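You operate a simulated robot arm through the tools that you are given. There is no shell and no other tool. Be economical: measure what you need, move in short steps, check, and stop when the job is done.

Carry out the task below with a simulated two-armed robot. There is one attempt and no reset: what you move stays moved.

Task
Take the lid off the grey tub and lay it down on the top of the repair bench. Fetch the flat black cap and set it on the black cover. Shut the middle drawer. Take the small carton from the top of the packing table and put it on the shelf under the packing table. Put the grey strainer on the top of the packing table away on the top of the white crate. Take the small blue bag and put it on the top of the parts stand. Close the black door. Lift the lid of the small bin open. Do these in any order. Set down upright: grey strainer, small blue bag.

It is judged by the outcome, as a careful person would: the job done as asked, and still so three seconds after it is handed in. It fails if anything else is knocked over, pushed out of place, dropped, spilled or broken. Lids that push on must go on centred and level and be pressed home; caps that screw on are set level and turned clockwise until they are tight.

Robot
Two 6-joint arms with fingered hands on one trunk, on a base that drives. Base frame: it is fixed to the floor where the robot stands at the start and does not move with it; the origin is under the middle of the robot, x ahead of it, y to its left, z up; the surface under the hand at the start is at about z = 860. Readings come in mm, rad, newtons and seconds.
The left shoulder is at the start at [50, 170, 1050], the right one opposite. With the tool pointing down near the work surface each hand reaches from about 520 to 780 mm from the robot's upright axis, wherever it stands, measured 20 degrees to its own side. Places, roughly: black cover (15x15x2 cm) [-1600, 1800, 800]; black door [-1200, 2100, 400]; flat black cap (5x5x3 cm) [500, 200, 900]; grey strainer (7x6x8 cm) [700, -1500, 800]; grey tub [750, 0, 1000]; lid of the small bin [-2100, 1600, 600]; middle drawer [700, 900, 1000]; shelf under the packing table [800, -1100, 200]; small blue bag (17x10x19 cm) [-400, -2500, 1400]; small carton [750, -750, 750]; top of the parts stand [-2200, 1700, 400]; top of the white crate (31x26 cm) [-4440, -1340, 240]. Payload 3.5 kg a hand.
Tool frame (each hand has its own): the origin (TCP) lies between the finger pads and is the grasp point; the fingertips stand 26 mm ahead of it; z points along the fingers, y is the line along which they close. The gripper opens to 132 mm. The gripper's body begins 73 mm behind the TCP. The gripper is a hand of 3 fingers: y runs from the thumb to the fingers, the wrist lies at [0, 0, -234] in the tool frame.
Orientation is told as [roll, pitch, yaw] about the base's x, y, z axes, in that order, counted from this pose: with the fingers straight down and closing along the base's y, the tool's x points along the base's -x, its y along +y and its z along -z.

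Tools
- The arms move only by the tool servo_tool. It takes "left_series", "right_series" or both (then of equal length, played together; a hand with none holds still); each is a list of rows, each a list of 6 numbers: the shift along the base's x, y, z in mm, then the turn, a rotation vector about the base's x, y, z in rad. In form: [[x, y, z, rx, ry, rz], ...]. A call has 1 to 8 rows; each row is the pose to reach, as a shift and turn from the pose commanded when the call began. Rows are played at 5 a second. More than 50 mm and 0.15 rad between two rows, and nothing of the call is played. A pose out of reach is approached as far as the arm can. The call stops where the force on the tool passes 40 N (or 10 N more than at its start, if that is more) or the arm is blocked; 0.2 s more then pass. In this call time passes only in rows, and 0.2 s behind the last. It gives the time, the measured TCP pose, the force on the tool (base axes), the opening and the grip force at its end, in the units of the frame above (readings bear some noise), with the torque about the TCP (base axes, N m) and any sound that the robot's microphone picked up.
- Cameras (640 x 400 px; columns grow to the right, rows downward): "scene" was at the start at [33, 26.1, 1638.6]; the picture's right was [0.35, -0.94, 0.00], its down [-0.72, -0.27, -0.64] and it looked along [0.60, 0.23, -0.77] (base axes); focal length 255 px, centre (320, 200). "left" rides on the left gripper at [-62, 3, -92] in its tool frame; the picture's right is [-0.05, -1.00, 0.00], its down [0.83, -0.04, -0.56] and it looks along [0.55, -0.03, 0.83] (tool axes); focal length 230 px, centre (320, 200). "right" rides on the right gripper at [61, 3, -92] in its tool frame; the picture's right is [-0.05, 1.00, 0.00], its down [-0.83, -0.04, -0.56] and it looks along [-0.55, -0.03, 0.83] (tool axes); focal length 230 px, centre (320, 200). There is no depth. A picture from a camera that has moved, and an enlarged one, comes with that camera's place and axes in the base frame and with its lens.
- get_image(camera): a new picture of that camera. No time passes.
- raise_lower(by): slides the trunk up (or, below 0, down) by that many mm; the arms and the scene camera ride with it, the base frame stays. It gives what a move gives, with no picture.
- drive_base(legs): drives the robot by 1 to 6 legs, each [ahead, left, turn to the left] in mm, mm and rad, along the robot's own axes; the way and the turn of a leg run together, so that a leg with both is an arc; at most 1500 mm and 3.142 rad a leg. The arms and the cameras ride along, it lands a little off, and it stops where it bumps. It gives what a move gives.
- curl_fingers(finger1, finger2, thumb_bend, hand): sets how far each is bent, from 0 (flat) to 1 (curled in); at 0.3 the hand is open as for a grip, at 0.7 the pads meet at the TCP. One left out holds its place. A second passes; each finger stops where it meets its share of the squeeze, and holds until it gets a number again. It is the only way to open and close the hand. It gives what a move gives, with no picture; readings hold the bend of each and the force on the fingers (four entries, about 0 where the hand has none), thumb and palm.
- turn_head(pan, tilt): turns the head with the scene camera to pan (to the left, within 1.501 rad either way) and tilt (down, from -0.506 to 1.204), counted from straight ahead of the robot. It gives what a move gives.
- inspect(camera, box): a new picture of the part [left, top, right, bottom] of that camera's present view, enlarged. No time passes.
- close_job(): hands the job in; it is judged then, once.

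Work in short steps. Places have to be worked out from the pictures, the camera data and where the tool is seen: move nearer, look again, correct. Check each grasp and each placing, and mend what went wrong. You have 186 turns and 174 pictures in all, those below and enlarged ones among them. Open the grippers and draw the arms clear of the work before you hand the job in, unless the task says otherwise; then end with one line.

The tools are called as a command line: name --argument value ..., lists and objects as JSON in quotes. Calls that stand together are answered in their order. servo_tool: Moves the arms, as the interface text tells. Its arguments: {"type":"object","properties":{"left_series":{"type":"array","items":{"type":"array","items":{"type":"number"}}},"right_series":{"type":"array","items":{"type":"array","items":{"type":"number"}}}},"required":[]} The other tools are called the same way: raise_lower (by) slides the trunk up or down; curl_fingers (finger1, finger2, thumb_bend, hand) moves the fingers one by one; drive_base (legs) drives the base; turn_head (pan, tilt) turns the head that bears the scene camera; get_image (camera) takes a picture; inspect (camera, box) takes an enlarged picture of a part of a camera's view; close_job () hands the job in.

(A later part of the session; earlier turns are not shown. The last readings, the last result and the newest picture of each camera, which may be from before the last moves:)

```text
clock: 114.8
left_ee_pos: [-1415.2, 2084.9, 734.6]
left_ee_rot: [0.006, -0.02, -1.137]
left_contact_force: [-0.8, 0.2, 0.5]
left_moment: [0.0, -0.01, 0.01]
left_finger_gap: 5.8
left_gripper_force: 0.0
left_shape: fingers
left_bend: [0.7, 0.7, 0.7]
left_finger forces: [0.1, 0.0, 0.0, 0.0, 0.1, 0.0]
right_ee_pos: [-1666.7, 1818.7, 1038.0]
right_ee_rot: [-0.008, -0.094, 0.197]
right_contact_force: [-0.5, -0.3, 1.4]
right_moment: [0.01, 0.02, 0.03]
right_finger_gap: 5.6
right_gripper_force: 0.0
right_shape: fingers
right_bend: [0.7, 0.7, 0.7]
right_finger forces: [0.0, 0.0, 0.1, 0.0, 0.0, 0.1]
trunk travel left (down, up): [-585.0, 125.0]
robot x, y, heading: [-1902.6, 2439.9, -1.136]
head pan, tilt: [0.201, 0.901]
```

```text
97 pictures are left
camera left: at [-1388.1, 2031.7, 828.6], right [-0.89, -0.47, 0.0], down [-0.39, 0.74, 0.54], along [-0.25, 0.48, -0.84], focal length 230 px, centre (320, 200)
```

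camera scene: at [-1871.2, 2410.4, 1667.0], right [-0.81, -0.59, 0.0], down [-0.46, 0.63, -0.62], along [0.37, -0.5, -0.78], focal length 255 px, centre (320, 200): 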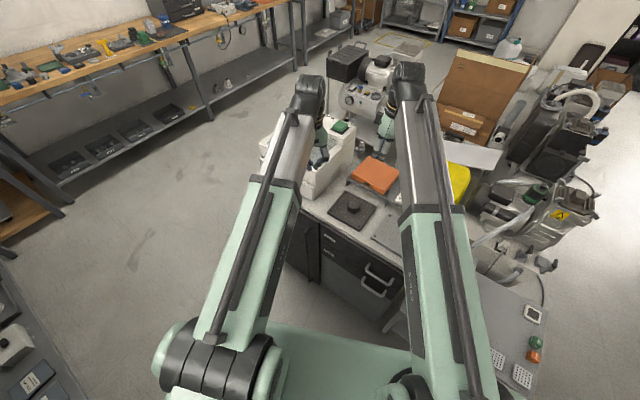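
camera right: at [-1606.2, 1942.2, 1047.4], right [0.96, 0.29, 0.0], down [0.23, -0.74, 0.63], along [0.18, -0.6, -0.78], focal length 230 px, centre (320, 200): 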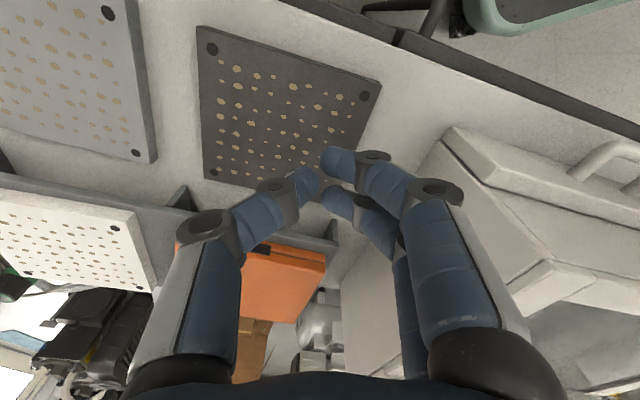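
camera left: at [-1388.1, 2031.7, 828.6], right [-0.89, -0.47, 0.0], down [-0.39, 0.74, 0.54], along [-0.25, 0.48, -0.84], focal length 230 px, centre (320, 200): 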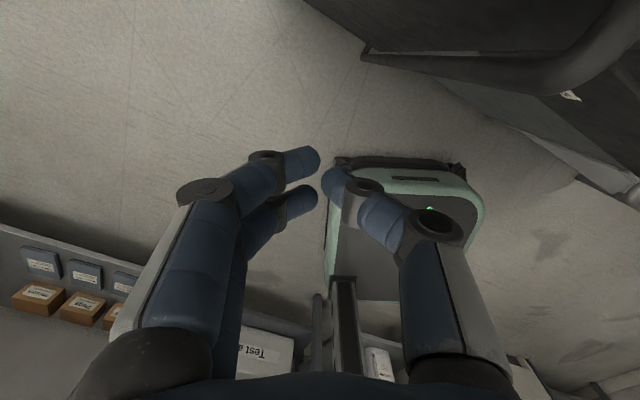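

The door handle bar is at (-1490, 1985). I tilt the fist so the fingertips lead, and press the door face at x≈-1430.

servo_tool --left_series '[[0, 8, -10, -0.14, 0, 0], [-5, 12, -20, -0.28, 0, 0], [-10, 16, -30, -0.42, 0, 0], [-15, 20, -40, -0.56, 0, 0], [-15, 20, -50, -0.7, 0, 0]]'

servo_tool --left_series '[[0, -25, 0, 0, 0, 0], [0, -50, 0, 0, 0, 0], [0, -75, 0, 0, 0, 0], [0, -95, 0, 0, 0, 0], [0, -110, 0, 0, 0, 0], [0, -125, 0, 0, 0, 0], [0, -140, 0, 0, 0, 0], [0, -155, 0, 0, 0, 0]]'

inspect --camera "scene" --box '[240, 150, 420, 330]'

```text
clock: 116.0
left_ee_pos: [-1430.7, 2105.2, 684.1]
left_ee_rot: [-0.339, -0.644, -1.02]
left_contact_force: [1.1, -0.3, 0.8]
left_moment: [0.0, 0.0, 0.0]
left_finger_gap: 6.0
left_gripper_force: 0.1
left_shape: fingers
left_bend: [0.7, 0.7, 0.7]
left_finger forces: [0.0, 0.0, 0.1, 0.0, 0.0, 0.1]
right_ee_pos: [-1666.5, 1819.9, 1038.3]
right_ee_rot: [-0.008, -0.094, 0.197]
right_contact_force: [0.2, -0.3, 0.0]
right_moment: [0.0, -0.01, -0.01]
right_finger_gap: 5.4
right_gripper_force: 0.1
right_shape: fingers
right_bend: [0.7, 0.7, 0.7]
right_finger forces: [0.0, 0.0, 0.0, 0.1, 0.0, 0.0]
trunk travel left (down, up): [-585.0, 125.0]
robot x, y, heading: [-1901.0, 2435.9, -1.138]
head pan, tilt: [0.201, 0.901]
```

```text
clock: 117.5
left_ee_pos: [-1428.9, 1980.3, 682.8]
left_ee_rot: [-0.336, -0.635, -1.016]
left_contact_force: [1.2, 21.4, 5.9]
left_moment: [0.09, -0.04, 0.26]
left_finger_gap: 5.1
left_gripper_force: 10.0
left_shape: fingers
left_bend: [0.72, 0.7, 0.7]
left_finger forces: [20.8, 0.1, 0.0, 0.0, 0.7, 0.0]
right_ee_pos: [-1666.1, 1821.7, 1038.1]
right_ee_rot: [-0.01, -0.096, 0.202]
right_contact_force: [0.4, -0.2, -0.1]
right_moment: [0.03, 0.02, -0.01]
right_finger_gap: 5.8
right_gripper_force: 0.1
right_shape: fingers
right_bend: [0.7, 0.7, 0.7]
right_finger forces: [0.1, 0.0, 0.1, 0.1, 0.0, 0.0]
trunk travel left (down, up): [-585.0, 125.0]
robot x, y, heading: [-1902.2, 2436.6, -1.133]
head pan, tilt: [0.201, 0.901]
stopped in row 7 (left hand): the force on the tool passed its limit at 52 N (the readings are from after the stop); the commanded pose is now the measured one
```

```text
2.22 times, centred on (330, 240) of scene
camera zoom: at [-1871.4, 2411.8, 1557.1], right [-0.8, -0.59, 0.0], down [-0.47, 0.63, -0.62], along [0.37, -0.5, -0.78], focal length 566 px, centre (298, 111)
```

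zoom: 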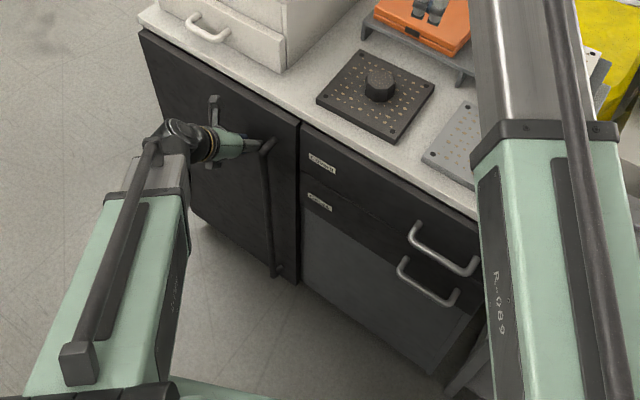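

Door is flush. Retract the left hand, straighten it, raise the trunk.

servo_tool --left_series '[[0, 45, 0, 0, 0, 0], [0, 90, 5, 0.0, 0, 0], [5, 110, 25, 0.14, 0, 0], [10, 120, 55, 0.28, 0, 0], [10, 120, 95, 0.42, 0, 0], [10, 120, 140, 0.56, 0, 0], [10, 120, 185, 0.68, 0, 0], [10, 120, 230, 0.68, 0, 0]]'

raise_lower --by 110

drive_base --legs '[[-60, -430, 0], [0, 0, -0.433]]'

turn_head --pan 0.1 --tilt 0.9

get_image --camera "scene"

```text
clock: 119.3
left_ee_pos: [-1418.3, 2096.4, 914.0]
left_ee_rot: [0.002, -0.03, -1.135]
left_contact_force: [-0.2, 0.3, 0.0]
left_moment: [0.0, 0.04, 0.01]
left_finger_gap: 5.7
left_gripper_force: 0.1
left_shape: fingers
left_bend: [0.7, 0.7, 0.7]
left_finger forces: [0.0, 0.0, 0.1, 0.0, 0.1, 0.0]
right_ee_pos: [-1665.2, 1819.1, 1038.9]
right_ee_rot: [-0.009, -0.094, 0.198]
right_contact_force: [0.0, 0.9, -0.3]
right_moment: [0.03, -0.02, -0.01]
right_finger_gap: 5.8
right_gripper_force: 0.0
right_shape: fingers
right_bend: [0.7, 0.7, 0.7]
right_finger forces: [0.0, 0.0, 0.0, 0.0, 0.1, 0.0]
trunk travel left (down, up): [-585.0, 125.0]
robot x, y, heading: [-1901.2, 2438.7, -1.13]
head pan, tilt: [0.201, 0.901]
```

```text
clock: 120.7
left_ee_pos: [-1417.5, 2096.5, 1022.5]
left_ee_rot: [-0.001, -0.032, -1.134]
left_contact_force: [0.2, 0.1, 0.0]
left_moment: [-0.02, 0.01, 0.0]
left_finger_gap: 5.6
left_gripper_force: 0.0
left_shape: fingers
left_bend: [0.7, 0.7, 0.7]
left_finger forces: [0.1, 0.1, 0.0, 0.0, 0.0, 0.0]
right_ee_pos: [-1666.0, 1819.0, 1147.6]
right_ee_rot: [-0.009, -0.094, 0.2]
right_contact_force: [-0.6, -0.2, -0.7]
right_moment: [-0.01, 0.01, 0.01]
right_finger_gap: 5.9
right_gripper_force: 0.0
right_shape: fingers
right_bend: [0.7, 0.7, 0.7]
right_finger forces: [0.0, 0.0, 0.1, 0.1, 0.1, 0.0]
trunk travel left (down, up): [-695.0, 15.0]
robot x, y, heading: [-1902.6, 2436.5, -1.136]
head pan, tilt: [0.201, 0.901]
```

```text
clock: 124.6
left_ee_pos: [-2022.8, 1799.2, 1023.7]
left_ee_rot: [0.001, -0.032, -1.574]
left_contact_force: [-0.4, -0.3, 0.7]
left_moment: [-0.05, 0.0, -0.01]
left_finger_gap: 5.8
left_gripper_force: 0.0
left_shape: fingers
left_bend: [0.7, 0.7, 0.7]
left_finger forces: [0.1, 0.0, 0.0, 0.1, 0.0, 0.0]
right_ee_pos: [-2364.3, 1652.9, 1147.7]
right_ee_rot: [-0.008, -0.095, -0.239]
right_contact_force: [-0.4, 0.2, 0.4]
right_moment: [0.04, 0.02, -0.01]
right_finger_gap: 5.8
right_gripper_force: 0.1
right_shape: fingers
right_bend: [0.7, 0.7, 0.7]
right_finger forces: [0.1, 0.0, 0.1, 0.0, 0.0, 0.0]
trunk travel left (down, up): [-695.0, 15.0]
robot x, y, heading: [-2317.2, 2314.9, -1.574]
head pan, tilt: [0.201, 0.901]
```

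```text
clock: 125.3
left_ee_pos: [-2022.8, 1799.1, 1023.7]
left_ee_rot: [0.002, -0.031, -1.573]
left_contact_force: [-0.8, 0.6, -0.3]
left_moment: [0.0, 0.0, -0.01]
left_finger_gap: 5.6
left_gripper_force: 0.1
left_shape: fingers
left_bend: [0.7, 0.7, 0.7]
left_finger forces: [0.1, 0.1, 0.0, 0.0, 0.0, 0.0]
right_ee_pos: [-2364.7, 1654.9, 1147.5]
right_ee_rot: [-0.009, -0.093, -0.237]
right_contact_force: [0.4, -0.3, -0.3]
right_moment: [-0.02, -0.01, 0.04]
right_finger_gap: 5.9
right_gripper_force: 0.0
right_shape: fingers
right_bend: [0.7, 0.7, 0.7]
right_finger forces: [0.0, 0.0, 0.0, 0.0, 0.1, 0.0]
trunk travel left (down, up): [-695.0, 15.0]
robot x, y, heading: [-2314.5, 2311.9, -1.576]
head pan, tilt: [0.099, 0.901]
```

```text
95 pictures are left
camera scene: at [-2306.5, 2275.6, 1667.0], right [-1.0, -0.1, 0.0], down [-0.08, 0.78, -0.62], along [0.06, -0.62, -0.78], focal length 255 px, centre (320, 200)
```

scene: 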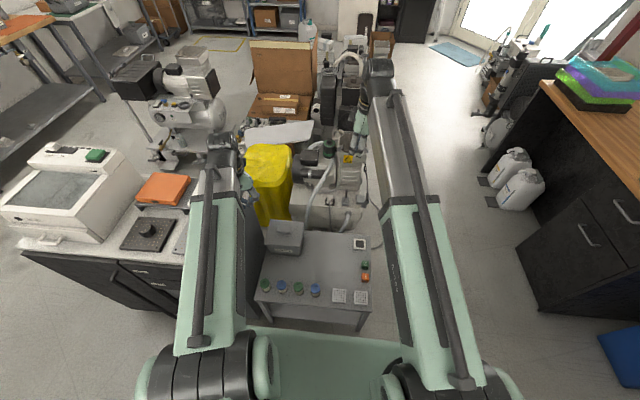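

Great view of the stand and bin. Zoom in.

inspect --camera "scene" --box '[240, 200, 400, 330]'

get_image --camera "left"

get_image --camera "right"

```text
3.08 times, centred on (320, 265) of scene
camera zoom: at [-2306.5, 2275.6, 1667.0], right [-1.0, -0.1, 0.0], down [-0.08, 0.78, -0.62], along [0.06, -0.62, -0.78], focal length 784 px, centre (320, 0)
```

zoom: 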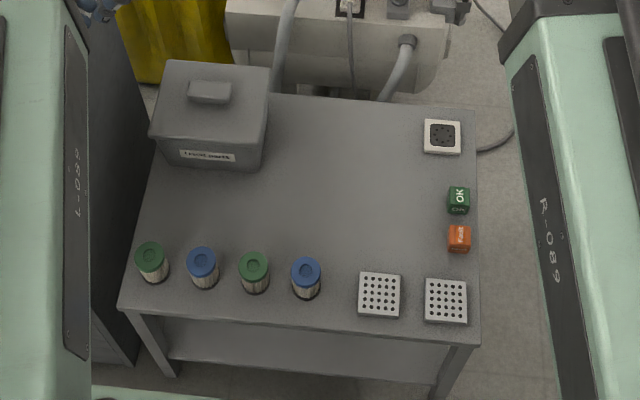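

```text
93 pictures are left
camera left: at [-2019.4, 1741.4, 1118.4], right [-1.0, -0.05, 0.0], down [-0.04, 0.85, 0.53], along [-0.03, 0.53, -0.85], focal length 230 px, centre (320, 200)
```

left: 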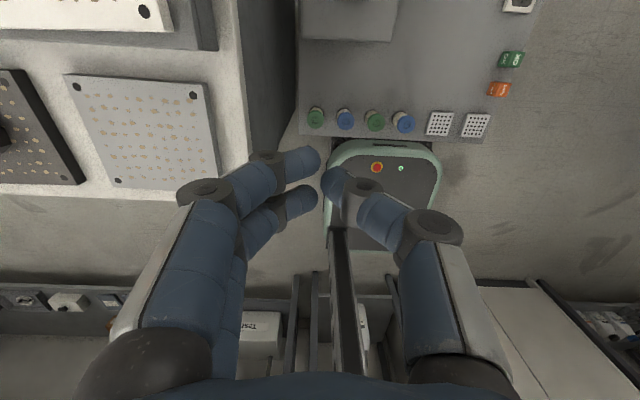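

```text
92 pictures are left
camera right: at [-2432.5, 1672.8, 1234.2], right [0.29, 0.96, 0.0], down [0.74, -0.22, 0.63], along [0.6, -0.18, -0.78], focal length 230 px, centre (320, 200)
```

right: 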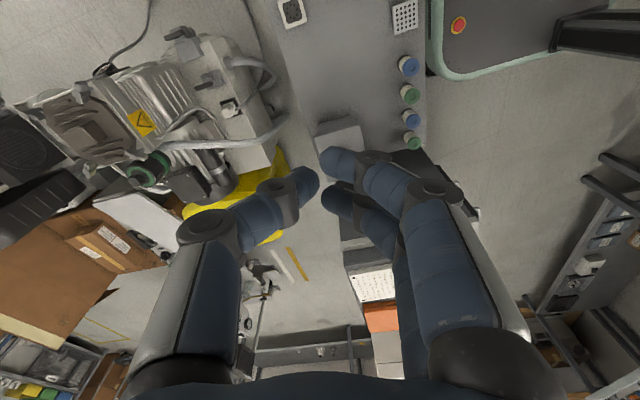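

Bin handle: bar along x at (-2074, 1647, 627), ~64 mm long. My hand already closes along x, so I can pinch the bar's ends and swing the lid up, pivoting in the grip. Open the left hand, get above it, lower the trunk.

servo_tool --left_series '[[-12, -40, 0, 0, 0, 0], [-25, -80, 0, 0, 0, 0], [-38, -120, 0, 0, 0, 0], [-51, -151, 0, 0.03, 0, 0]]'

curl_fingers --hand "left" --finger1 0.4 --finger2 0.4 --thumb_bend 0.4

raise_lower --by -260

get_image --camera "left"

inspect --camera "scene" --box '[220, 200, 380, 330]'

```text
clock: 126.3
left_ee_pos: [-2074.0, 1647.3, 1025.0]
left_ee_rot: [0.001, 0.0, -1.572]
left_contact_force: [0.1, 0.6, 0.1]
left_moment: [0.03, -0.03, 0.01]
left_finger_gap: 5.5
left_gripper_force: 0.1
left_shape: fingers
left_bend: [0.7, 0.7, 0.7]
left_finger forces: [0.1, 0.0, 0.1, 0.1, 0.1, 0.0]
right_ee_pos: [-2364.8, 1653.8, 1146.9]
right_ee_rot: [-0.008, -0.094, -0.237]
right_contact_force: [-0.1, -1.1, 0.3]
right_moment: [-0.01, -0.04, 0.01]
right_finger_gap: 5.9
right_gripper_force: 0.0
right_shape: fingers
right_bend: [0.7, 0.7, 0.7]
right_finger forces: [0.0, 0.0, 0.1, 0.1, 0.0, 0.0]
trunk travel left (down, up): [-695.0, 15.0]
robot x, y, heading: [-2312.4, 2315.1, -1.578]
head pan, tilt: [0.099, 0.901]
```

```text
clock: 127.3
left_ee_pos: [-2073.9, 1646.7, 1024.7]
left_ee_rot: [0.0, -0.002, -1.572]
left_contact_force: [0.4, 0.3, -0.7]
left_moment: [-0.02, 0.01, -0.02]
left_finger_gap: 100.7
left_gripper_force: 0.0
left_shape: fingers
left_bend: [0.4, 0.4, 0.4]
left_finger forces: [0.0, 0.0, 0.0, 0.0, 0.0, 0.1]
right_ee_pos: [-2364.0, 1653.7, 1147.6]
right_ee_rot: [-0.009, -0.095, -0.24]
right_contact_force: [0.0, -0.2, -0.6]
right_moment: [-0.01, 0.02, 0.0]
right_finger_gap: 5.6
right_gripper_force: 0.0
right_shape: fingers
right_bend: [0.7, 0.7, 0.7]
right_finger forces: [0.1, 0.1, 0.0, 0.0, 0.0, 0.0]
trunk travel left (down, up): [-695.0, 15.0]
robot x, y, heading: [-2315.5, 2312.0, -1.578]
head pan, tilt: [0.099, 0.901]
```

```text
clock: 130.0
left_ee_pos: [-2073.2, 1648.0, 765.1]
left_ee_rot: [-0.002, -0.002, -1.572]
left_contact_force: [-0.1, 0.9, 0.0]
left_moment: [0.0, 0.0, 0.0]
left_finger_gap: 100.9
left_gripper_force: 0.1
left_shape: fingers
left_bend: [0.4, 0.4, 0.4]
left_finger forces: [0.1, 0.0, 0.0, 0.0, 0.1, 0.1]
right_ee_pos: [-2364.5, 1654.1, 888.6]
right_ee_rot: [-0.007, -0.094, -0.237]
right_contact_force: [0.4, 0.4, -1.0]
right_moment: [-0.03, 0.01, -0.03]
right_finger_gap: 5.8
right_gripper_force: 0.2
right_shape: fingers
right_bend: [0.7, 0.7, 0.7]
right_finger forces: [0.0, 0.0, 0.0, 0.1, 0.1, 0.0]
trunk travel left (down, up): [-435.0, 275.0]
robot x, y, heading: [-2315.2, 2308.7, -1.574]
head pan, tilt: [0.099, 0.901]
```

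```text
91 pictures are left
camera left: at [-2071.1, 1587.1, 857.4], right [-1.0, -0.05, 0.0], down [-0.04, 0.83, 0.55], along [-0.03, 0.55, -0.83], focal length 230 px, centre (320, 200)
```

left: 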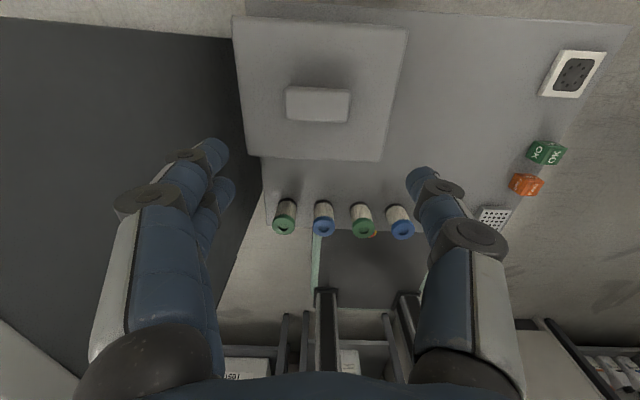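

```text
3.08 times, centred on (300, 265) of scene
camera zoom: at [-2306.6, 2275.6, 1407.1], right [-1.0, -0.1, 0.0], down [-0.07, 0.78, -0.62], along [0.06, -0.62, -0.78], focal length 784 px, centre (382, 0)
```

zoom: 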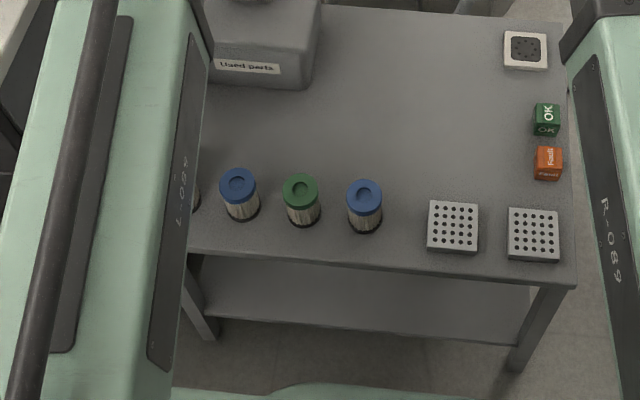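

Lid centre/handle is at (-2073, 1633). Adjust and descend to the handle until near the plate.

servo_tool --left_series '[[0, -8, -35, 0, 0, 0], [0, -14, -70, 0, 0, 0], [0, -14, -95, 0, 0, 0], [0, -14, -108, 0, 0, 0], [0, -14, -118, 0, 0, 0], [0, -14, -128, 0, 0, 0], [0, -14, -136, 0, 0, 0]]'

get_image --camera "left"

```text
clock: 131.6
left_ee_pos: [-2072.8, 1633.9, 627.0]
left_ee_rot: [0.0, -0.003, -1.572]
left_contact_force: [0.0, -0.4, -0.3]
left_moment: [0.02, -0.02, 0.0]
left_finger_gap: 100.9
left_gripper_force: 0.1
left_shape: fingers
left_bend: [0.4, 0.4, 0.4]
left_finger forces: [0.0, 0.0, 0.0, 0.0, 0.0, 0.1]
right_ee_pos: [-2364.7, 1653.2, 889.1]
right_ee_rot: [-0.009, -0.094, -0.239]
right_contact_force: [-0.3, 0.5, -0.1]
right_moment: [0.04, 0.0, -0.01]
right_finger_gap: 5.9
right_gripper_force: 0.1
right_shape: fingers
right_bend: [0.7, 0.7, 0.7]
right_finger forces: [0.1, 0.0, 0.1, 0.0, 0.1, 0.0]
trunk travel left (down, up): [-435.0, 275.0]
robot x, y, heading: [-2316.2, 2309.3, -1.573]
head pan, tilt: [0.099, 0.901]
```

```text
89 pictures are left
camera left: at [-2070.9, 1572.9, 719.7], right [-1.0, -0.05, 0.0], down [-0.04, 0.83, 0.55], along [-0.03, 0.55, -0.83], focal length 230 px, centre (320, 200)
```

left: 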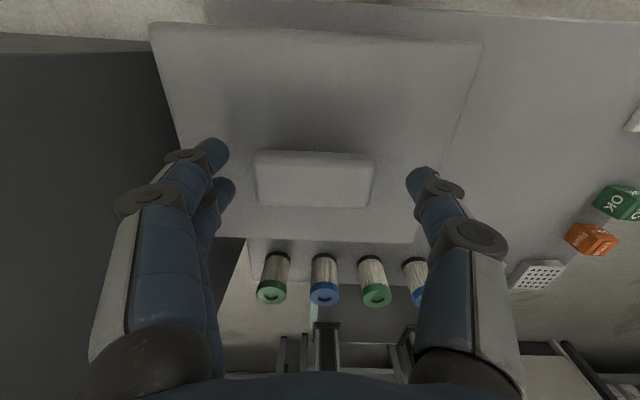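

Handle top is at ~612; lower ~14 mm more, close and check grip.

servo_tool --left_series '[[0, 0, -6, 0, 0, 0], [0, 0, -11, 0, 0, 0], [0, 0, -15, 0, 0, 0]]'

curl_fingers --hand "left" --finger1 0.7 --finger2 0.7 --thumb_bend 0.7

get_image --camera "left"

```text
clock: 132.4
left_ee_pos: [-2073.3, 1634.6, 613.3]
left_ee_rot: [0.0, -0.003, -1.573]
left_contact_force: [0.2, -1.5, -0.2]
left_moment: [-0.02, -0.01, -0.02]
left_finger_gap: 101.0
left_gripper_force: 0.1
left_shape: fingers
left_bend: [0.4, 0.4, 0.4]
left_finger forces: [0.0, 0.1, 0.0, 0.0, 0.0, 0.1]
right_ee_pos: [-2364.6, 1653.5, 887.4]
right_ee_rot: [-0.009, -0.095, -0.239]
right_contact_force: [0.3, 0.1, -0.4]
right_moment: [0.0, -0.01, 0.0]
right_finger_gap: 5.8
right_gripper_force: 0.0
right_shape: fingers
right_bend: [0.7, 0.7, 0.7]
right_finger forces: [0.1, 0.1, 0.1, 0.1, 0.0, 0.0]
trunk travel left (down, up): [-435.0, 275.0]
robot x, y, heading: [-2316.0, 2309.4, -1.573]
head pan, tilt: [0.099, 0.901]
```

```text
clock: 133.4
left_ee_pos: [-2073.7, 1634.9, 611.3]
left_ee_rot: [0.001, -0.001, -1.569]
left_contact_force: [8.6, -1.5, -2.9]
left_moment: [-0.04, -0.2, 0.0]
left_finger_gap: 65.7
left_gripper_force: 23.2
left_shape: fingers
left_bend: [0.5, 0.5, 0.58]
left_finger forces: [13.5, 13.3, 0.1, 0.0, 18.9, 0.0]
right_ee_pos: [-2364.2, 1652.8, 888.6]
right_ee_rot: [-0.009, -0.094, -0.238]
right_contact_force: [1.0, -0.4, -0.2]
right_moment: [-0.01, 0.02, 0.02]
right_finger_gap: 5.8
right_gripper_force: 0.0
right_shape: fingers
right_bend: [0.7, 0.7, 0.7]
right_finger forces: [0.0, 0.1, 0.0, 0.1, 0.0, 0.1]
trunk travel left (down, up): [-435.0, 275.0]
robot x, y, heading: [-2313.9, 2309.4, -1.571]
head pan, tilt: [0.099, 0.901]
```

```text
88 pictures are left
camera left: at [-2070.5, 1573.0, 705.9], right [-1.0, -0.05, 0.0], down [-0.04, 0.83, 0.55], along [-0.03, 0.55, -0.83], focal length 230 px, centre (320, 200)
```

left: 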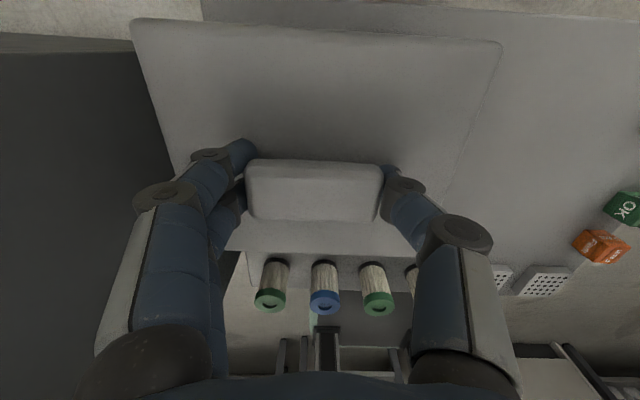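

Firm grip. Start the swing: first 20° about the presumed rear hinge, and look.

servo_tool --left_series '[[0, -2, 6, 0, 0, 0], [0, -5, 12, 0, 0, 0], [0, -8, 17, 0, 0, 0], [0, -12, 22, 0, 0, 0]]'

get_image --camera "left"

inspect --camera "scene" --box '[200, 140, 400, 300]'

```text
clock: 134.4
left_ee_pos: [-2072.7, 1620.6, 634.7]
left_ee_rot: [-0.001, 0.0, -1.573]
left_contact_force: [9.2, -6.3, -12.5]
left_moment: [0.18, -0.5, -0.07]
left_finger_gap: 67.0
left_gripper_force: 25.7
left_shape: fingers
left_bend: [0.48, 0.5, 0.58]
left_finger forces: [13.3, 19.4, 0.0, 0.1, 18.3, 0.1]
right_ee_pos: [-2364.2, 1653.1, 886.9]
right_ee_rot: [-0.008, -0.094, -0.239]
right_contact_force: [-0.8, 0.4, -0.1]
right_moment: [0.0, 0.0, -0.02]
right_finger_gap: 5.7
right_gripper_force: 0.0
right_shape: fingers
right_bend: [0.7, 0.7, 0.7]
right_finger forces: [0.1, 0.1, 0.0, 0.0, 0.1, 0.0]
trunk travel left (down, up): [-435.0, 275.0]
robot x, y, heading: [-2315.6, 2312.6, -1.576]
head pan, tilt: [0.099, 0.901]
```

```text
87 pictures are left
camera left: at [-2071.1, 1560.6, 727.2], right [-1.0, -0.05, 0.0], down [-0.04, 0.83, 0.56], along [-0.03, 0.55, -0.83], focal length 230 px, centre (320, 200)
```

left: 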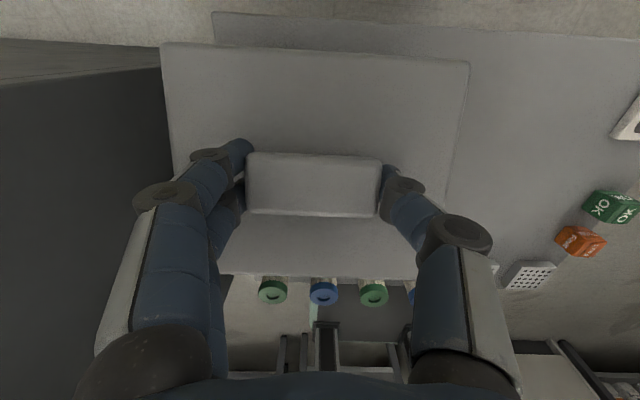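

```text
2.50 times, centred on (300, 220) of scene
camera zoom: at [-2305.7, 2274.0, 1406.9], right [-1.0, -0.1, 0.0], down [-0.08, 0.78, -0.62], along [0.06, -0.62, -0.78], focal length 637 px, centre (370, 150)
```

zoom: 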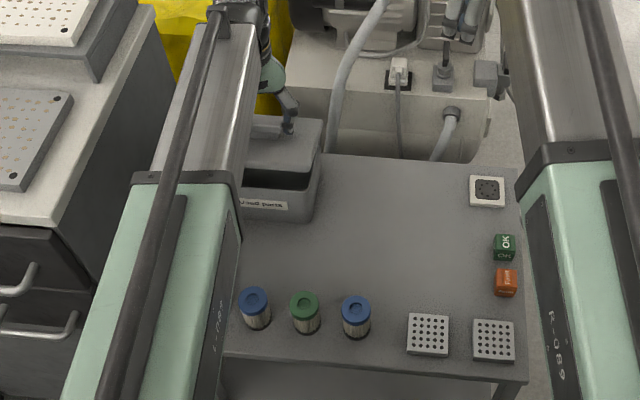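

The lid is rising. Continue along the arc, tilting the tool a bit with it.

servo_tool --left_series '[[0, -4, 5, 0.05, 0, 0], [0, -8, 10, 0.1, 0, 0], [0, -13, 14, 0.15, 0, 0], [0, -18, 17, 0.2, 0, 0], [0, -24, 20, 0.25, 0, 0], [0, -30, 23, 0.3, 0, 0], [0, -36, 25, 0.35, 0, 0], [0, -42, 27, 0.4, 0, 0]]'

get_image --camera "left"

inspect --camera "scene" --box '[200, 140, 400, 300]'

```text
clock: 136.2
left_ee_pos: [-2085.1, 1661.4, 666.4]
left_ee_rot: [0.001, 0.397, -1.573]
left_contact_force: [-0.2, -0.1, 0.1]
left_moment: [0.02, 0.01, 0.01]
left_finger_gap: 18.0
left_gripper_force: 0.2
left_shape: fingers
left_bend: [0.64, 0.64, 0.67]
left_finger forces: [0.1, 0.0, 0.0, 0.1, 0.0, 0.0]
left hand out of reach, approached as far as the arm can: row 4, 5, 6, 7, 8
right_ee_pos: [-2363.7, 1653.0, 887.5]
right_ee_rot: [-0.009, -0.094, -0.24]
right_contact_force: [-0.8, -0.4, 0.5]
right_moment: [0.04, -0.01, -0.02]
right_finger_gap: 5.7
right_gripper_force: 0.2
right_shape: fingers
right_bend: [0.7, 0.7, 0.7]
right_finger forces: [0.0, 0.0, 0.1, 0.0, 0.0, 0.1]
trunk travel left (down, up): [-435.0, 275.0]
robot x, y, heading: [-2311.6, 2309.8, -1.572]
head pan, tilt: [0.099, 0.901]
```

```text
85 pictures are left
camera left: at [-2082.5, 1569.7, 728.1], right [-1.0, -0.05, -0.02], down [-0.04, 0.55, 0.83], along [-0.03, 0.83, -0.55], focal length 230 px, centre (320, 200)
```

left: 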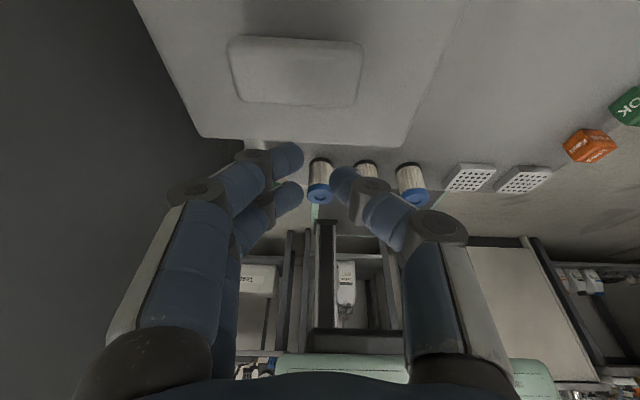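

```text
2.50 times, centred on (300, 220) of scene
camera zoom: at [-2306.7, 2275.6, 1407.0], right [-1.0, -0.1, 0.0], down [-0.07, 0.78, -0.62], along [0.06, -0.62, -0.78], focal length 637 px, centre (370, 150)
```

zoom: 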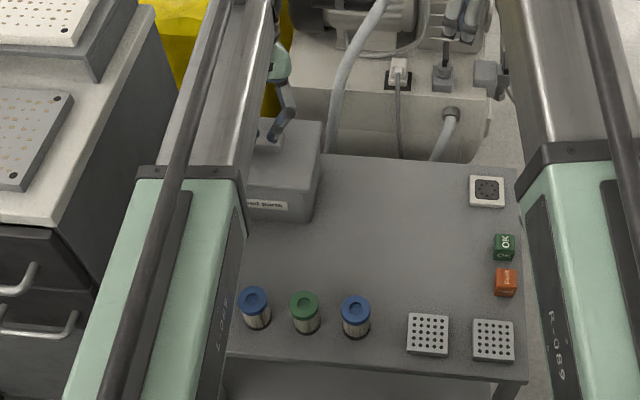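

The tilt exceeded reach and the handle slipped out (lid fell back closed, nothing else moved). I straighten the hand above it, open it, and drive 90 mm nearer to retry without tilt.

servo_tool --left_series '[[0, 10, 20, -0.1, 0, 0], [2, 10, 50, -0.2, 0, 0], [4, 10, 80, -0.3, 0, 0], [6, 10, 100, -0.4, 0, 0]]'

curl_fingers --hand "left" --finger1 0.42 --finger2 0.42 --thumb_bend 0.42

drive_base --legs '[[90, 0, 0]]'

get_image --camera "left"

```text
clock: 137.2
left_ee_pos: [-2075.2, 1670.3, 768.1]
left_ee_rot: [0.002, -0.005, -1.572]
left_contact_force: [-0.8, 0.3, 1.1]
left_moment: [-0.02, 0.01, 0.0]
left_finger_gap: 17.8
left_gripper_force: 0.0
left_shape: fingers
left_bend: [0.64, 0.64, 0.67]
left_finger forces: [0.1, 0.0, 0.0, 0.1, 0.0, 0.0]
right_ee_pos: [-2364.2, 1653.2, 887.4]
right_ee_rot: [-0.009, -0.093, -0.239]
right_contact_force: [-0.3, 0.1, 0.7]
right_moment: [-0.01, 0.01, 0.02]
right_finger_gap: 5.8
right_gripper_force: 0.0
right_shape: fingers
right_bend: [0.7, 0.7, 0.7]
right_finger forces: [0.0, 0.1, 0.0, 0.0, 0.0, 0.0]
trunk travel left (down, up): [-435.0, 275.0]
robot x, y, heading: [-2312.4, 2313.7, -1.573]
head pan, tilt: [0.099, 0.901]
```

```text
clock: 138.2
left_ee_pos: [-2075.7, 1670.1, 770.1]
left_ee_rot: [-0.001, -0.002, -1.573]
left_contact_force: [0.7, 0.7, -1.0]
left_moment: [0.01, -0.02, 0.0]
left_finger_gap: 94.3
left_gripper_force: 0.0
left_shape: fingers
left_bend: [0.42, 0.42, 0.42]
left_finger forces: [0.0, 0.0, 0.0, 0.0, 0.0, 0.0]
right_ee_pos: [-2364.7, 1653.3, 887.4]
right_ee_rot: [-0.007, -0.094, -0.24]
right_contact_force: [-0.6, -0.1, 0.3]
right_moment: [-0.01, -0.01, 0.03]
right_finger_gap: 5.8
right_gripper_force: 0.1
right_shape: fingers
right_bend: [0.7, 0.7, 0.7]
right_finger forces: [0.0, 0.0, 0.1, 0.1, 0.1, 0.0]
trunk travel left (down, up): [-435.0, 275.0]
robot x, y, heading: [-2317.3, 2310.2, -1.575]
head pan, tilt: [0.099, 0.901]
```

```text
clock: 139.3
left_ee_pos: [-2073.3, 1578.7, 769.7]
left_ee_rot: [0.001, -0.001, -1.571]
left_contact_force: [0.1, 0.0, -0.6]
left_moment: [0.01, -0.01, -0.01]
left_finger_gap: 94.1
left_gripper_force: 0.1
left_shape: fingers
left_bend: [0.42, 0.42, 0.42]
left_finger forces: [0.0, 0.0, 0.0, 0.0, 0.0, 0.0]
right_ee_pos: [-2364.0, 1561.5, 886.8]
right_ee_rot: [-0.01, -0.095, -0.237]
right_contact_force: [-0.2, -0.4, -0.1]
right_moment: [0.01, 0.0, 0.01]
right_finger_gap: 5.9
right_gripper_force: 0.1
right_shape: fingers
right_bend: [0.7, 0.7, 0.7]
right_finger forces: [0.0, 0.0, 0.0, 0.1, 0.0, 0.1]
trunk travel left (down, up): [-435.0, 275.0]
robot x, y, heading: [-2315.1, 2221.5, -1.58]
head pan, tilt: [0.099, 0.901]
```

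```text
83 pictures are left
camera left: at [-2072.4, 1518.1, 861.6], right [-1.0, -0.05, 0.0], down [-0.04, 0.83, 0.55], along [-0.03, 0.55, -0.83], focal length 230 px, centre (320, 200)
```

left: 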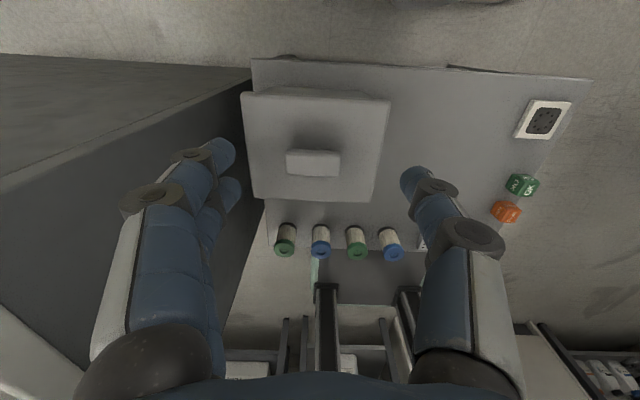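

Re-grip, this time starting tilted forward (−0.45 rad) so the tool can rotate along with the lid.

servo_tool --left_series '[[0, 18, -25, -0.12, 0, 0], [0, 35, -50, -0.24, 0, 0], [0, 50, -75, -0.36, 0, 0], [0, 56, -105, -0.45, 0, 0], [0, 57, -130, -0.45, 0, 0], [0, 57, -148, -0.45, 0, 0], [0, 56, -156, -0.45, 0, 0]]'

get_image --camera "left"

```text
clock: 140.9
left_ee_pos: [-2076.2, 1636.2, 614.8]
left_ee_rot: [0.003, -0.452, -1.571]
left_contact_force: [-1.0, 0.0, 0.2]
left_moment: [-0.01, -0.01, 0.02]
left_finger_gap: 94.1
left_gripper_force: 0.0
left_shape: fingers
left_bend: [0.42, 0.42, 0.42]
left_finger forces: [0.1, 0.1, 0.0, 0.0, 0.0, 0.0]
right_ee_pos: [-2363.9, 1562.0, 888.1]
right_ee_rot: [-0.01, -0.095, -0.238]
right_contact_force: [0.3, 0.1, -0.1]
right_moment: [-0.01, -0.01, 0.01]
right_finger_gap: 5.9
right_gripper_force: 0.1
right_shape: fingers
right_bend: [0.7, 0.7, 0.7]
right_finger forces: [0.1, 0.0, 0.0, 0.1, 0.0, 0.0]
trunk travel left (down, up): [-435.0, 275.0]
robot x, y, heading: [-2316.0, 2221.3, -1.571]
head pan, tilt: [0.099, 0.901]
```

```text
82 pictures are left
camera left: at [-2072.9, 1621.3, 724.6], right [-1.0, -0.05, 0.02], down [-0.04, 0.99, 0.14], along [-0.03, 0.14, -0.99], focal length 230 px, centre (320, 200)
```

left: 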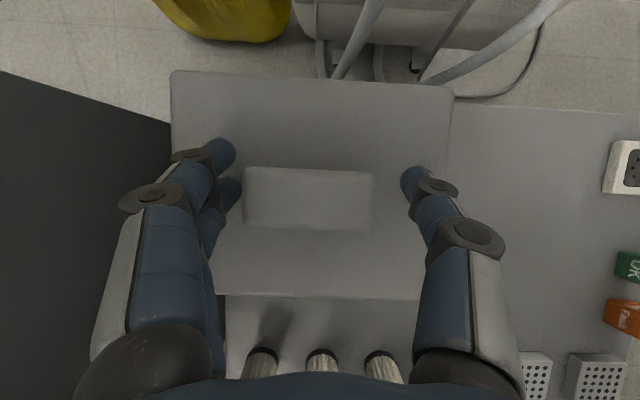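

Grip centred. Close and swing 0→48° with the tool following.

curl_fingers --hand "left" --finger1 0.7 --finger2 0.7 --thumb_bend 0.7

servo_tool --left_series '[[0, -3, 7, 0.08, 0, 0], [0, -6, 14, 0.16, 0, 0], [0, -10, 20, 0.25, 0, 0], [0, -15, 26, 0.34, 0, 0], [0, -20, 31, 0.42, 0, 0], [0, -26, 36, 0.5, 0, 0], [0, -32, 40, 0.58, 0, 0], [0, -39, 44, 0.66, 0, 0]]'

get_image --camera "left"

inspect --camera "scene" --box '[200, 160, 400, 320]'

```text
clock: 141.9
left_ee_pos: [-2075.5, 1635.3, 614.9]
left_ee_rot: [0.002, -0.451, -1.572]
left_contact_force: [9.1, -5.6, -4.5]
left_moment: [-0.04, -0.03, -0.17]
left_finger_gap: 62.2
left_gripper_force: 25.9
left_shape: fingers
left_bend: [0.52, 0.49, 0.59]
left_finger forces: [15.7, 14.3, 0.0, 0.0, 20.7, 0.1]
right_ee_pos: [-2363.5, 1561.3, 887.4]
right_ee_rot: [-0.009, -0.095, -0.237]
right_contact_force: [-0.7, -0.8, -0.3]
right_moment: [-0.02, 0.03, 0.02]
right_finger_gap: 5.8
right_gripper_force: 0.1
right_shape: fingers
right_bend: [0.7, 0.7, 0.7]
right_finger forces: [0.0, 0.0, 0.1, 0.0, 0.1, 0.0]
trunk travel left (down, up): [-435.0, 275.0]
robot x, y, heading: [-2318.3, 2220.9, -1.574]
head pan, tilt: [0.099, 0.901]
```

```text
clock: 142.8
left_ee_pos: [-2075.9, 1620.4, 630.9]
left_ee_rot: [0.001, -0.194, -1.572]
left_contact_force: [5.7, -19.1, -20.0]
left_moment: [-0.23, 0.4, -0.5]
left_finger_gap: 63.3
left_gripper_force: 27.1
left_shape: fingers
left_bend: [0.5, 0.48, 0.59]
left_finger forces: [20.0, 13.6, 0.0, 0.0, 21.1, 0.1]
right_ee_pos: [-2363.9, 1560.5, 887.4]
right_ee_rot: [-0.007, -0.093, -0.237]
right_contact_force: [0.5, -0.6, 0.3]
right_moment: [0.0, 0.01, -0.04]
right_finger_gap: 5.7
right_gripper_force: 0.0
right_shape: fingers
right_bend: [0.7, 0.7, 0.7]
right_finger forces: [0.0, 0.0, 0.0, 0.0, 0.0, 0.0]
trunk travel left (down, up): [-435.0, 275.0]
robot x, y, heading: [-2315.6, 2218.4, -1.573]
head pan, tilt: [0.099, 0.901]
stopped in row 4 (left hand): the force on the tool passed its limit at 42 N (the readings are from after the stop); the commanded pose is now the measured one
```

```text
81 pictures are left
camera left: at [-2072.5, 1578.7, 734.1], right [-1.0, -0.05, 0.01], down [-0.04, 0.92, 0.38], along [-0.03, 0.38, -0.92], focal length 230 px, centre (320, 200)
```

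left: 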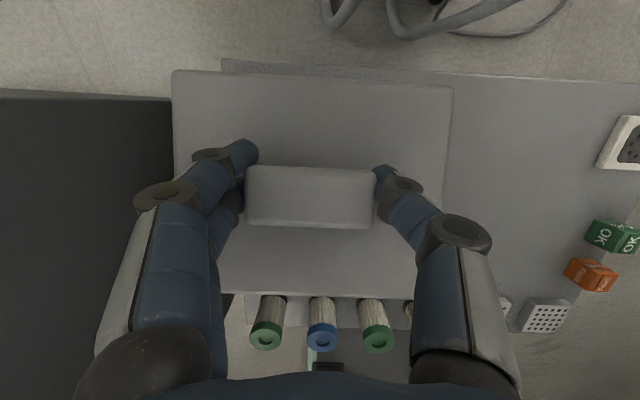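

```text
2.50 times, centred on (300, 240) of scene
camera zoom: at [-2305.8, 2181.3, 1406.9], right [-1.0, -0.1, 0.0], down [-0.08, 0.78, -0.62], along [0.06, -0.62, -0.79], focal length 637 px, centre (370, 100)
```

zoom: 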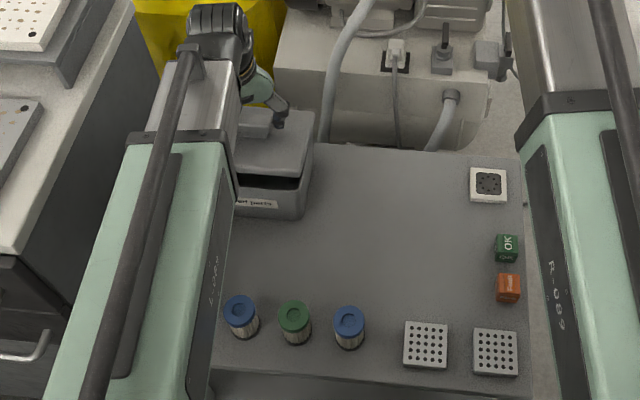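

The lid follows but my path lags in −y (fingertips swing forward with the rotation). Continue with that corrected.

servo_tool --left_series '[[0, -5, 1, 0, 0, 0], [0, -11, 7, 0.06, 0, 0], [0, -18, 12, 0.12, 0, 0], [0, -25, 16, 0.18, 0, 0], [0, -32, 20, 0.24, 0, 0], [0, -40, 23, 0.3, 0, 0], [0, -48, 26, 0.36, 0, 0], [0, -56, 27, 0.42, 0, 0]]'

get_image --camera "left"

inspect --camera "scene" --box '[200, 160, 400, 320]'

```text
clock: 144.1
left_ee_pos: [-2075.0, 1586.5, 650.4]
left_ee_rot: [0.001, 0.086, -1.57]
left_contact_force: [5.8, -5.1, -24.1]
left_moment: [0.01, 0.43, -0.36]
left_finger_gap: 64.8
left_gripper_force: 27.4
left_shape: fingers
left_bend: [0.48, 0.48, 0.59]
left_finger forces: [18.9, 13.1, 0.0, 0.0, 21.6, 0.0]
right_ee_pos: [-2363.4, 1560.0, 887.7]
right_ee_rot: [-0.007, -0.092, -0.238]
right_contact_force: [0.0, 0.4, 0.5]
right_moment: [-0.03, 0.02, -0.01]
right_finger_gap: 5.9
right_gripper_force: 0.1
right_shape: fingers
right_bend: [0.7, 0.7, 0.7]
right_finger forces: [0.1, 0.0, 0.1, 0.0, 0.0, 0.1]
trunk travel left (down, up): [-435.0, 275.0]
robot x, y, heading: [-2316.9, 2215.5, -1.573]
head pan, tilt: [0.099, 0.901]
stopped in row 6 (left hand): the force on the tool passed its limit at 41 N (the readings are from after the stop); the commanded pose is now the measured one
```

```text
79 pictures are left
camera left: at [-2072.3, 1518.5, 737.7], right [-1.0, -0.05, 0.0], down [-0.04, 0.78, 0.62], along [-0.03, 0.62, -0.78], focal length 230 px, centre (320, 200)
```

left: 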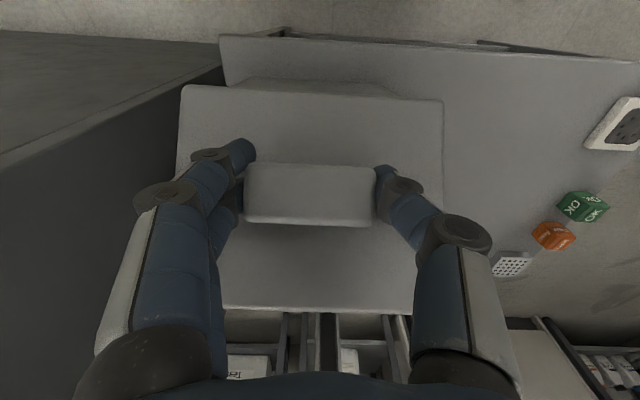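

```text
2.50 times, centred on (300, 240) of scene
camera zoom: at [-2305.6, 2182.1, 1407.1], right [-1.0, -0.1, 0.0], down [-0.08, 0.78, -0.62], along [0.06, -0.62, -0.78], focal length 637 px, centre (370, 100)
```

zoom: 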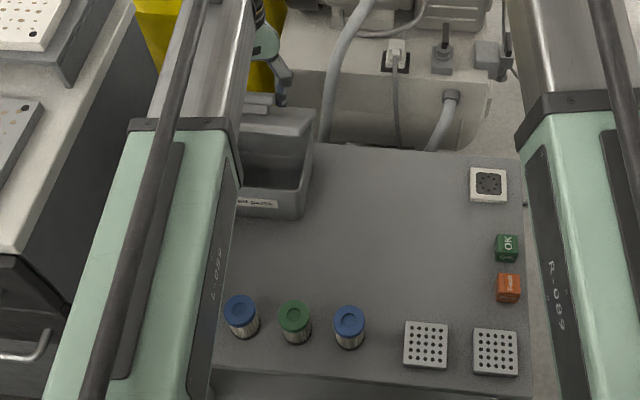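

Lid is ~60° open; the arc's top is reached, so the path now goes back and slightly down.

servo_tool --left_series '[[0, -4, -2, 0, 0, 0], [0, -10, -2, 0.04, 0, 0], [0, -16, -3, 0.08, 0, 0], [0, -22, -4, 0.12, 0, 0], [0, -29, -6, 0.16, 0, 0], [0, -36, -9, 0.2, 0, 0], [0, -42, -13, 0.24, 0, 0]]'

get_image --camera "left"

inspect --camera "scene" --box '[200, 140, 400, 300]'

```text
clock: 145.7
left_ee_pos: [-2077.6, 1556.9, 644.8]
left_ee_rot: [0.002, 0.318, -1.567]
left_contact_force: [4.2, 1.1, 13.8]
left_moment: [0.26, -0.21, -0.2]
left_finger_gap: 56.3
left_gripper_force: 25.8
left_shape: fingers
left_bend: [0.55, 0.52, 0.62]
left_finger forces: [8.3, 26.4, 0.0, 0.1, 16.1, 0.0]
left hand out of reach, approached as far as the arm can: row 7
right_ee_pos: [-2364.4, 1564.8, 889.2]
right_ee_rot: [-0.012, -0.096, -0.237]
right_contact_force: [-0.4, 0.3, -0.1]
right_moment: [-0.03, -0.01, 0.02]
right_finger_gap: 5.8
right_gripper_force: 0.0
right_shape: fingers
right_bend: [0.7, 0.7, 0.7]
right_finger forces: [0.0, 0.0, 0.0, 0.0, 0.0, 0.1]
trunk travel left (down, up): [-435.0, 275.0]
robot x, y, heading: [-2315.2, 2218.1, -1.575]
head pan, tilt: [0.099, 0.901]
```

```text
77 pictures are left
camera left: at [-2074.3, 1470.2, 713.7], right [-1.0, -0.05, -0.02], down [-0.05, 0.62, 0.79], along [-0.03, 0.79, -0.62], focal length 230 px, centre (320, 200)
```

left: 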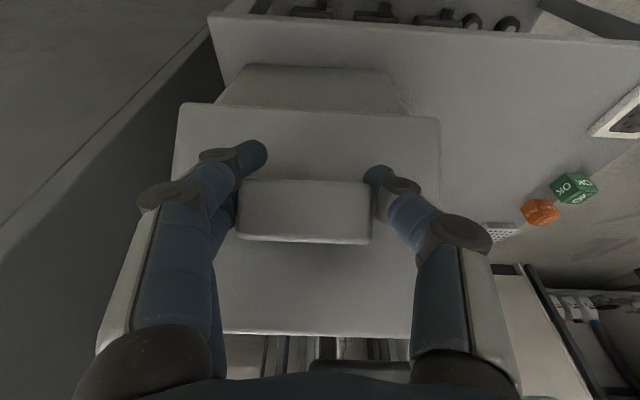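

```text
2.50 times, centred on (300, 220) of scene
camera zoom: at [-2307.5, 2187.0, 1407.4], right [-1.0, -0.1, 0.0], down [-0.08, 0.78, -0.62], along [0.06, -0.62, -0.78], focal length 637 px, centre (370, 150)
```

zoom: 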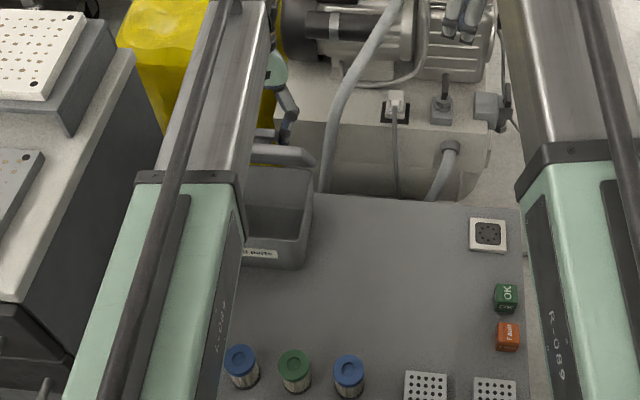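

Lid is ~80° up. Push it a bit further back while reducing the tilt to stay within reach.

servo_tool --left_series '[[0, -8, 0, -0.08, 0, 0], [0, -17, -2, -0.16, 0, 0], [0, -26, -4, -0.2, 0, 0], [0, -34, -8, -0.2, 0, 0], [0, -42, -12, -0.2, 0, 0]]'

get_image --camera "left"

inspect --camera "scene" --box '[200, 140, 400, 300]'

```text
clock: 146.9
left_ee_pos: [-2076.6, 1516.7, 627.9]
left_ee_rot: [0.0, 0.127, -1.569]
left_contact_force: [-7.5, 18.6, -16.4]
left_moment: [0.39, 0.03, -0.21]
left_finger_gap: 33.7
left_gripper_force: 20.9
left_shape: fingers
left_bend: [0.65, 0.5, 0.61]
left_finger forces: [4.2, 14.5, 0.0, 0.1, 23.1, 0.0]
right_ee_pos: [-2363.5, 1561.8, 887.8]
right_ee_rot: [-0.006, -0.095, -0.237]
right_contact_force: [-0.2, -0.8, 0.3]
right_moment: [0.0, -0.03, 0.01]
right_finger_gap: 5.8
right_gripper_force: 0.0
right_shape: fingers
right_bend: [0.7, 0.7, 0.7]
right_finger forces: [0.1, 0.0, 0.0, 0.1, 0.0, 0.0]
trunk travel left (down, up): [-435.0, 275.0]
robot x, y, heading: [-2314.1, 2219.6, -1.576]
head pan, tilt: [0.099, 0.901]
```

```text
75 pictures are left
camera left: at [-2074.3, 1443.1, 711.9], right [-1.0, -0.05, -0.01], down [-0.04, 0.75, 0.66], along [-0.03, 0.66, -0.76], focal length 230 px, centre (320, 200)
```

left: 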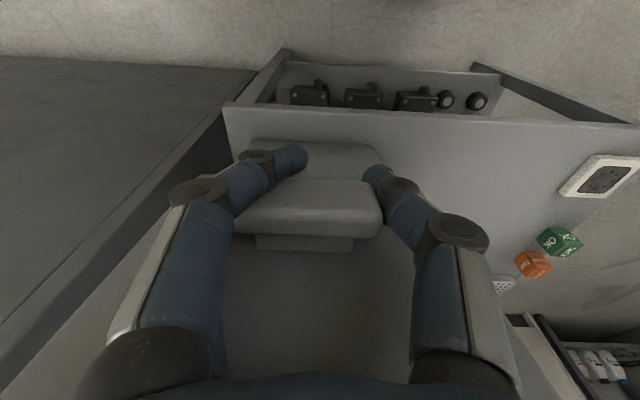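

```text
2.50 times, centred on (300, 220) of scene
camera zoom: at [-2306.8, 2184.0, 1406.7], right [-1.0, -0.1, 0.0], down [-0.08, 0.78, -0.62], along [0.06, -0.62, -0.78], focal length 637 px, centre (370, 150)
```

zoom: 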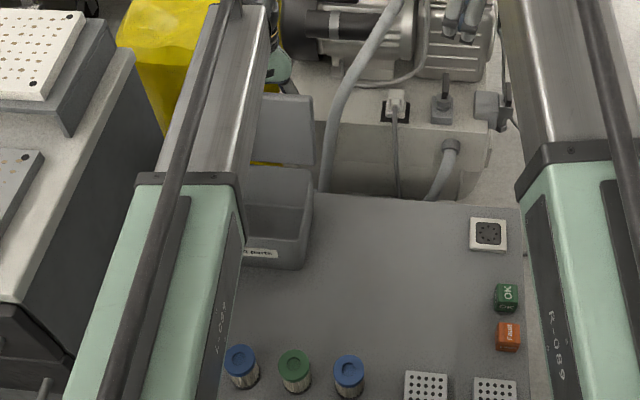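

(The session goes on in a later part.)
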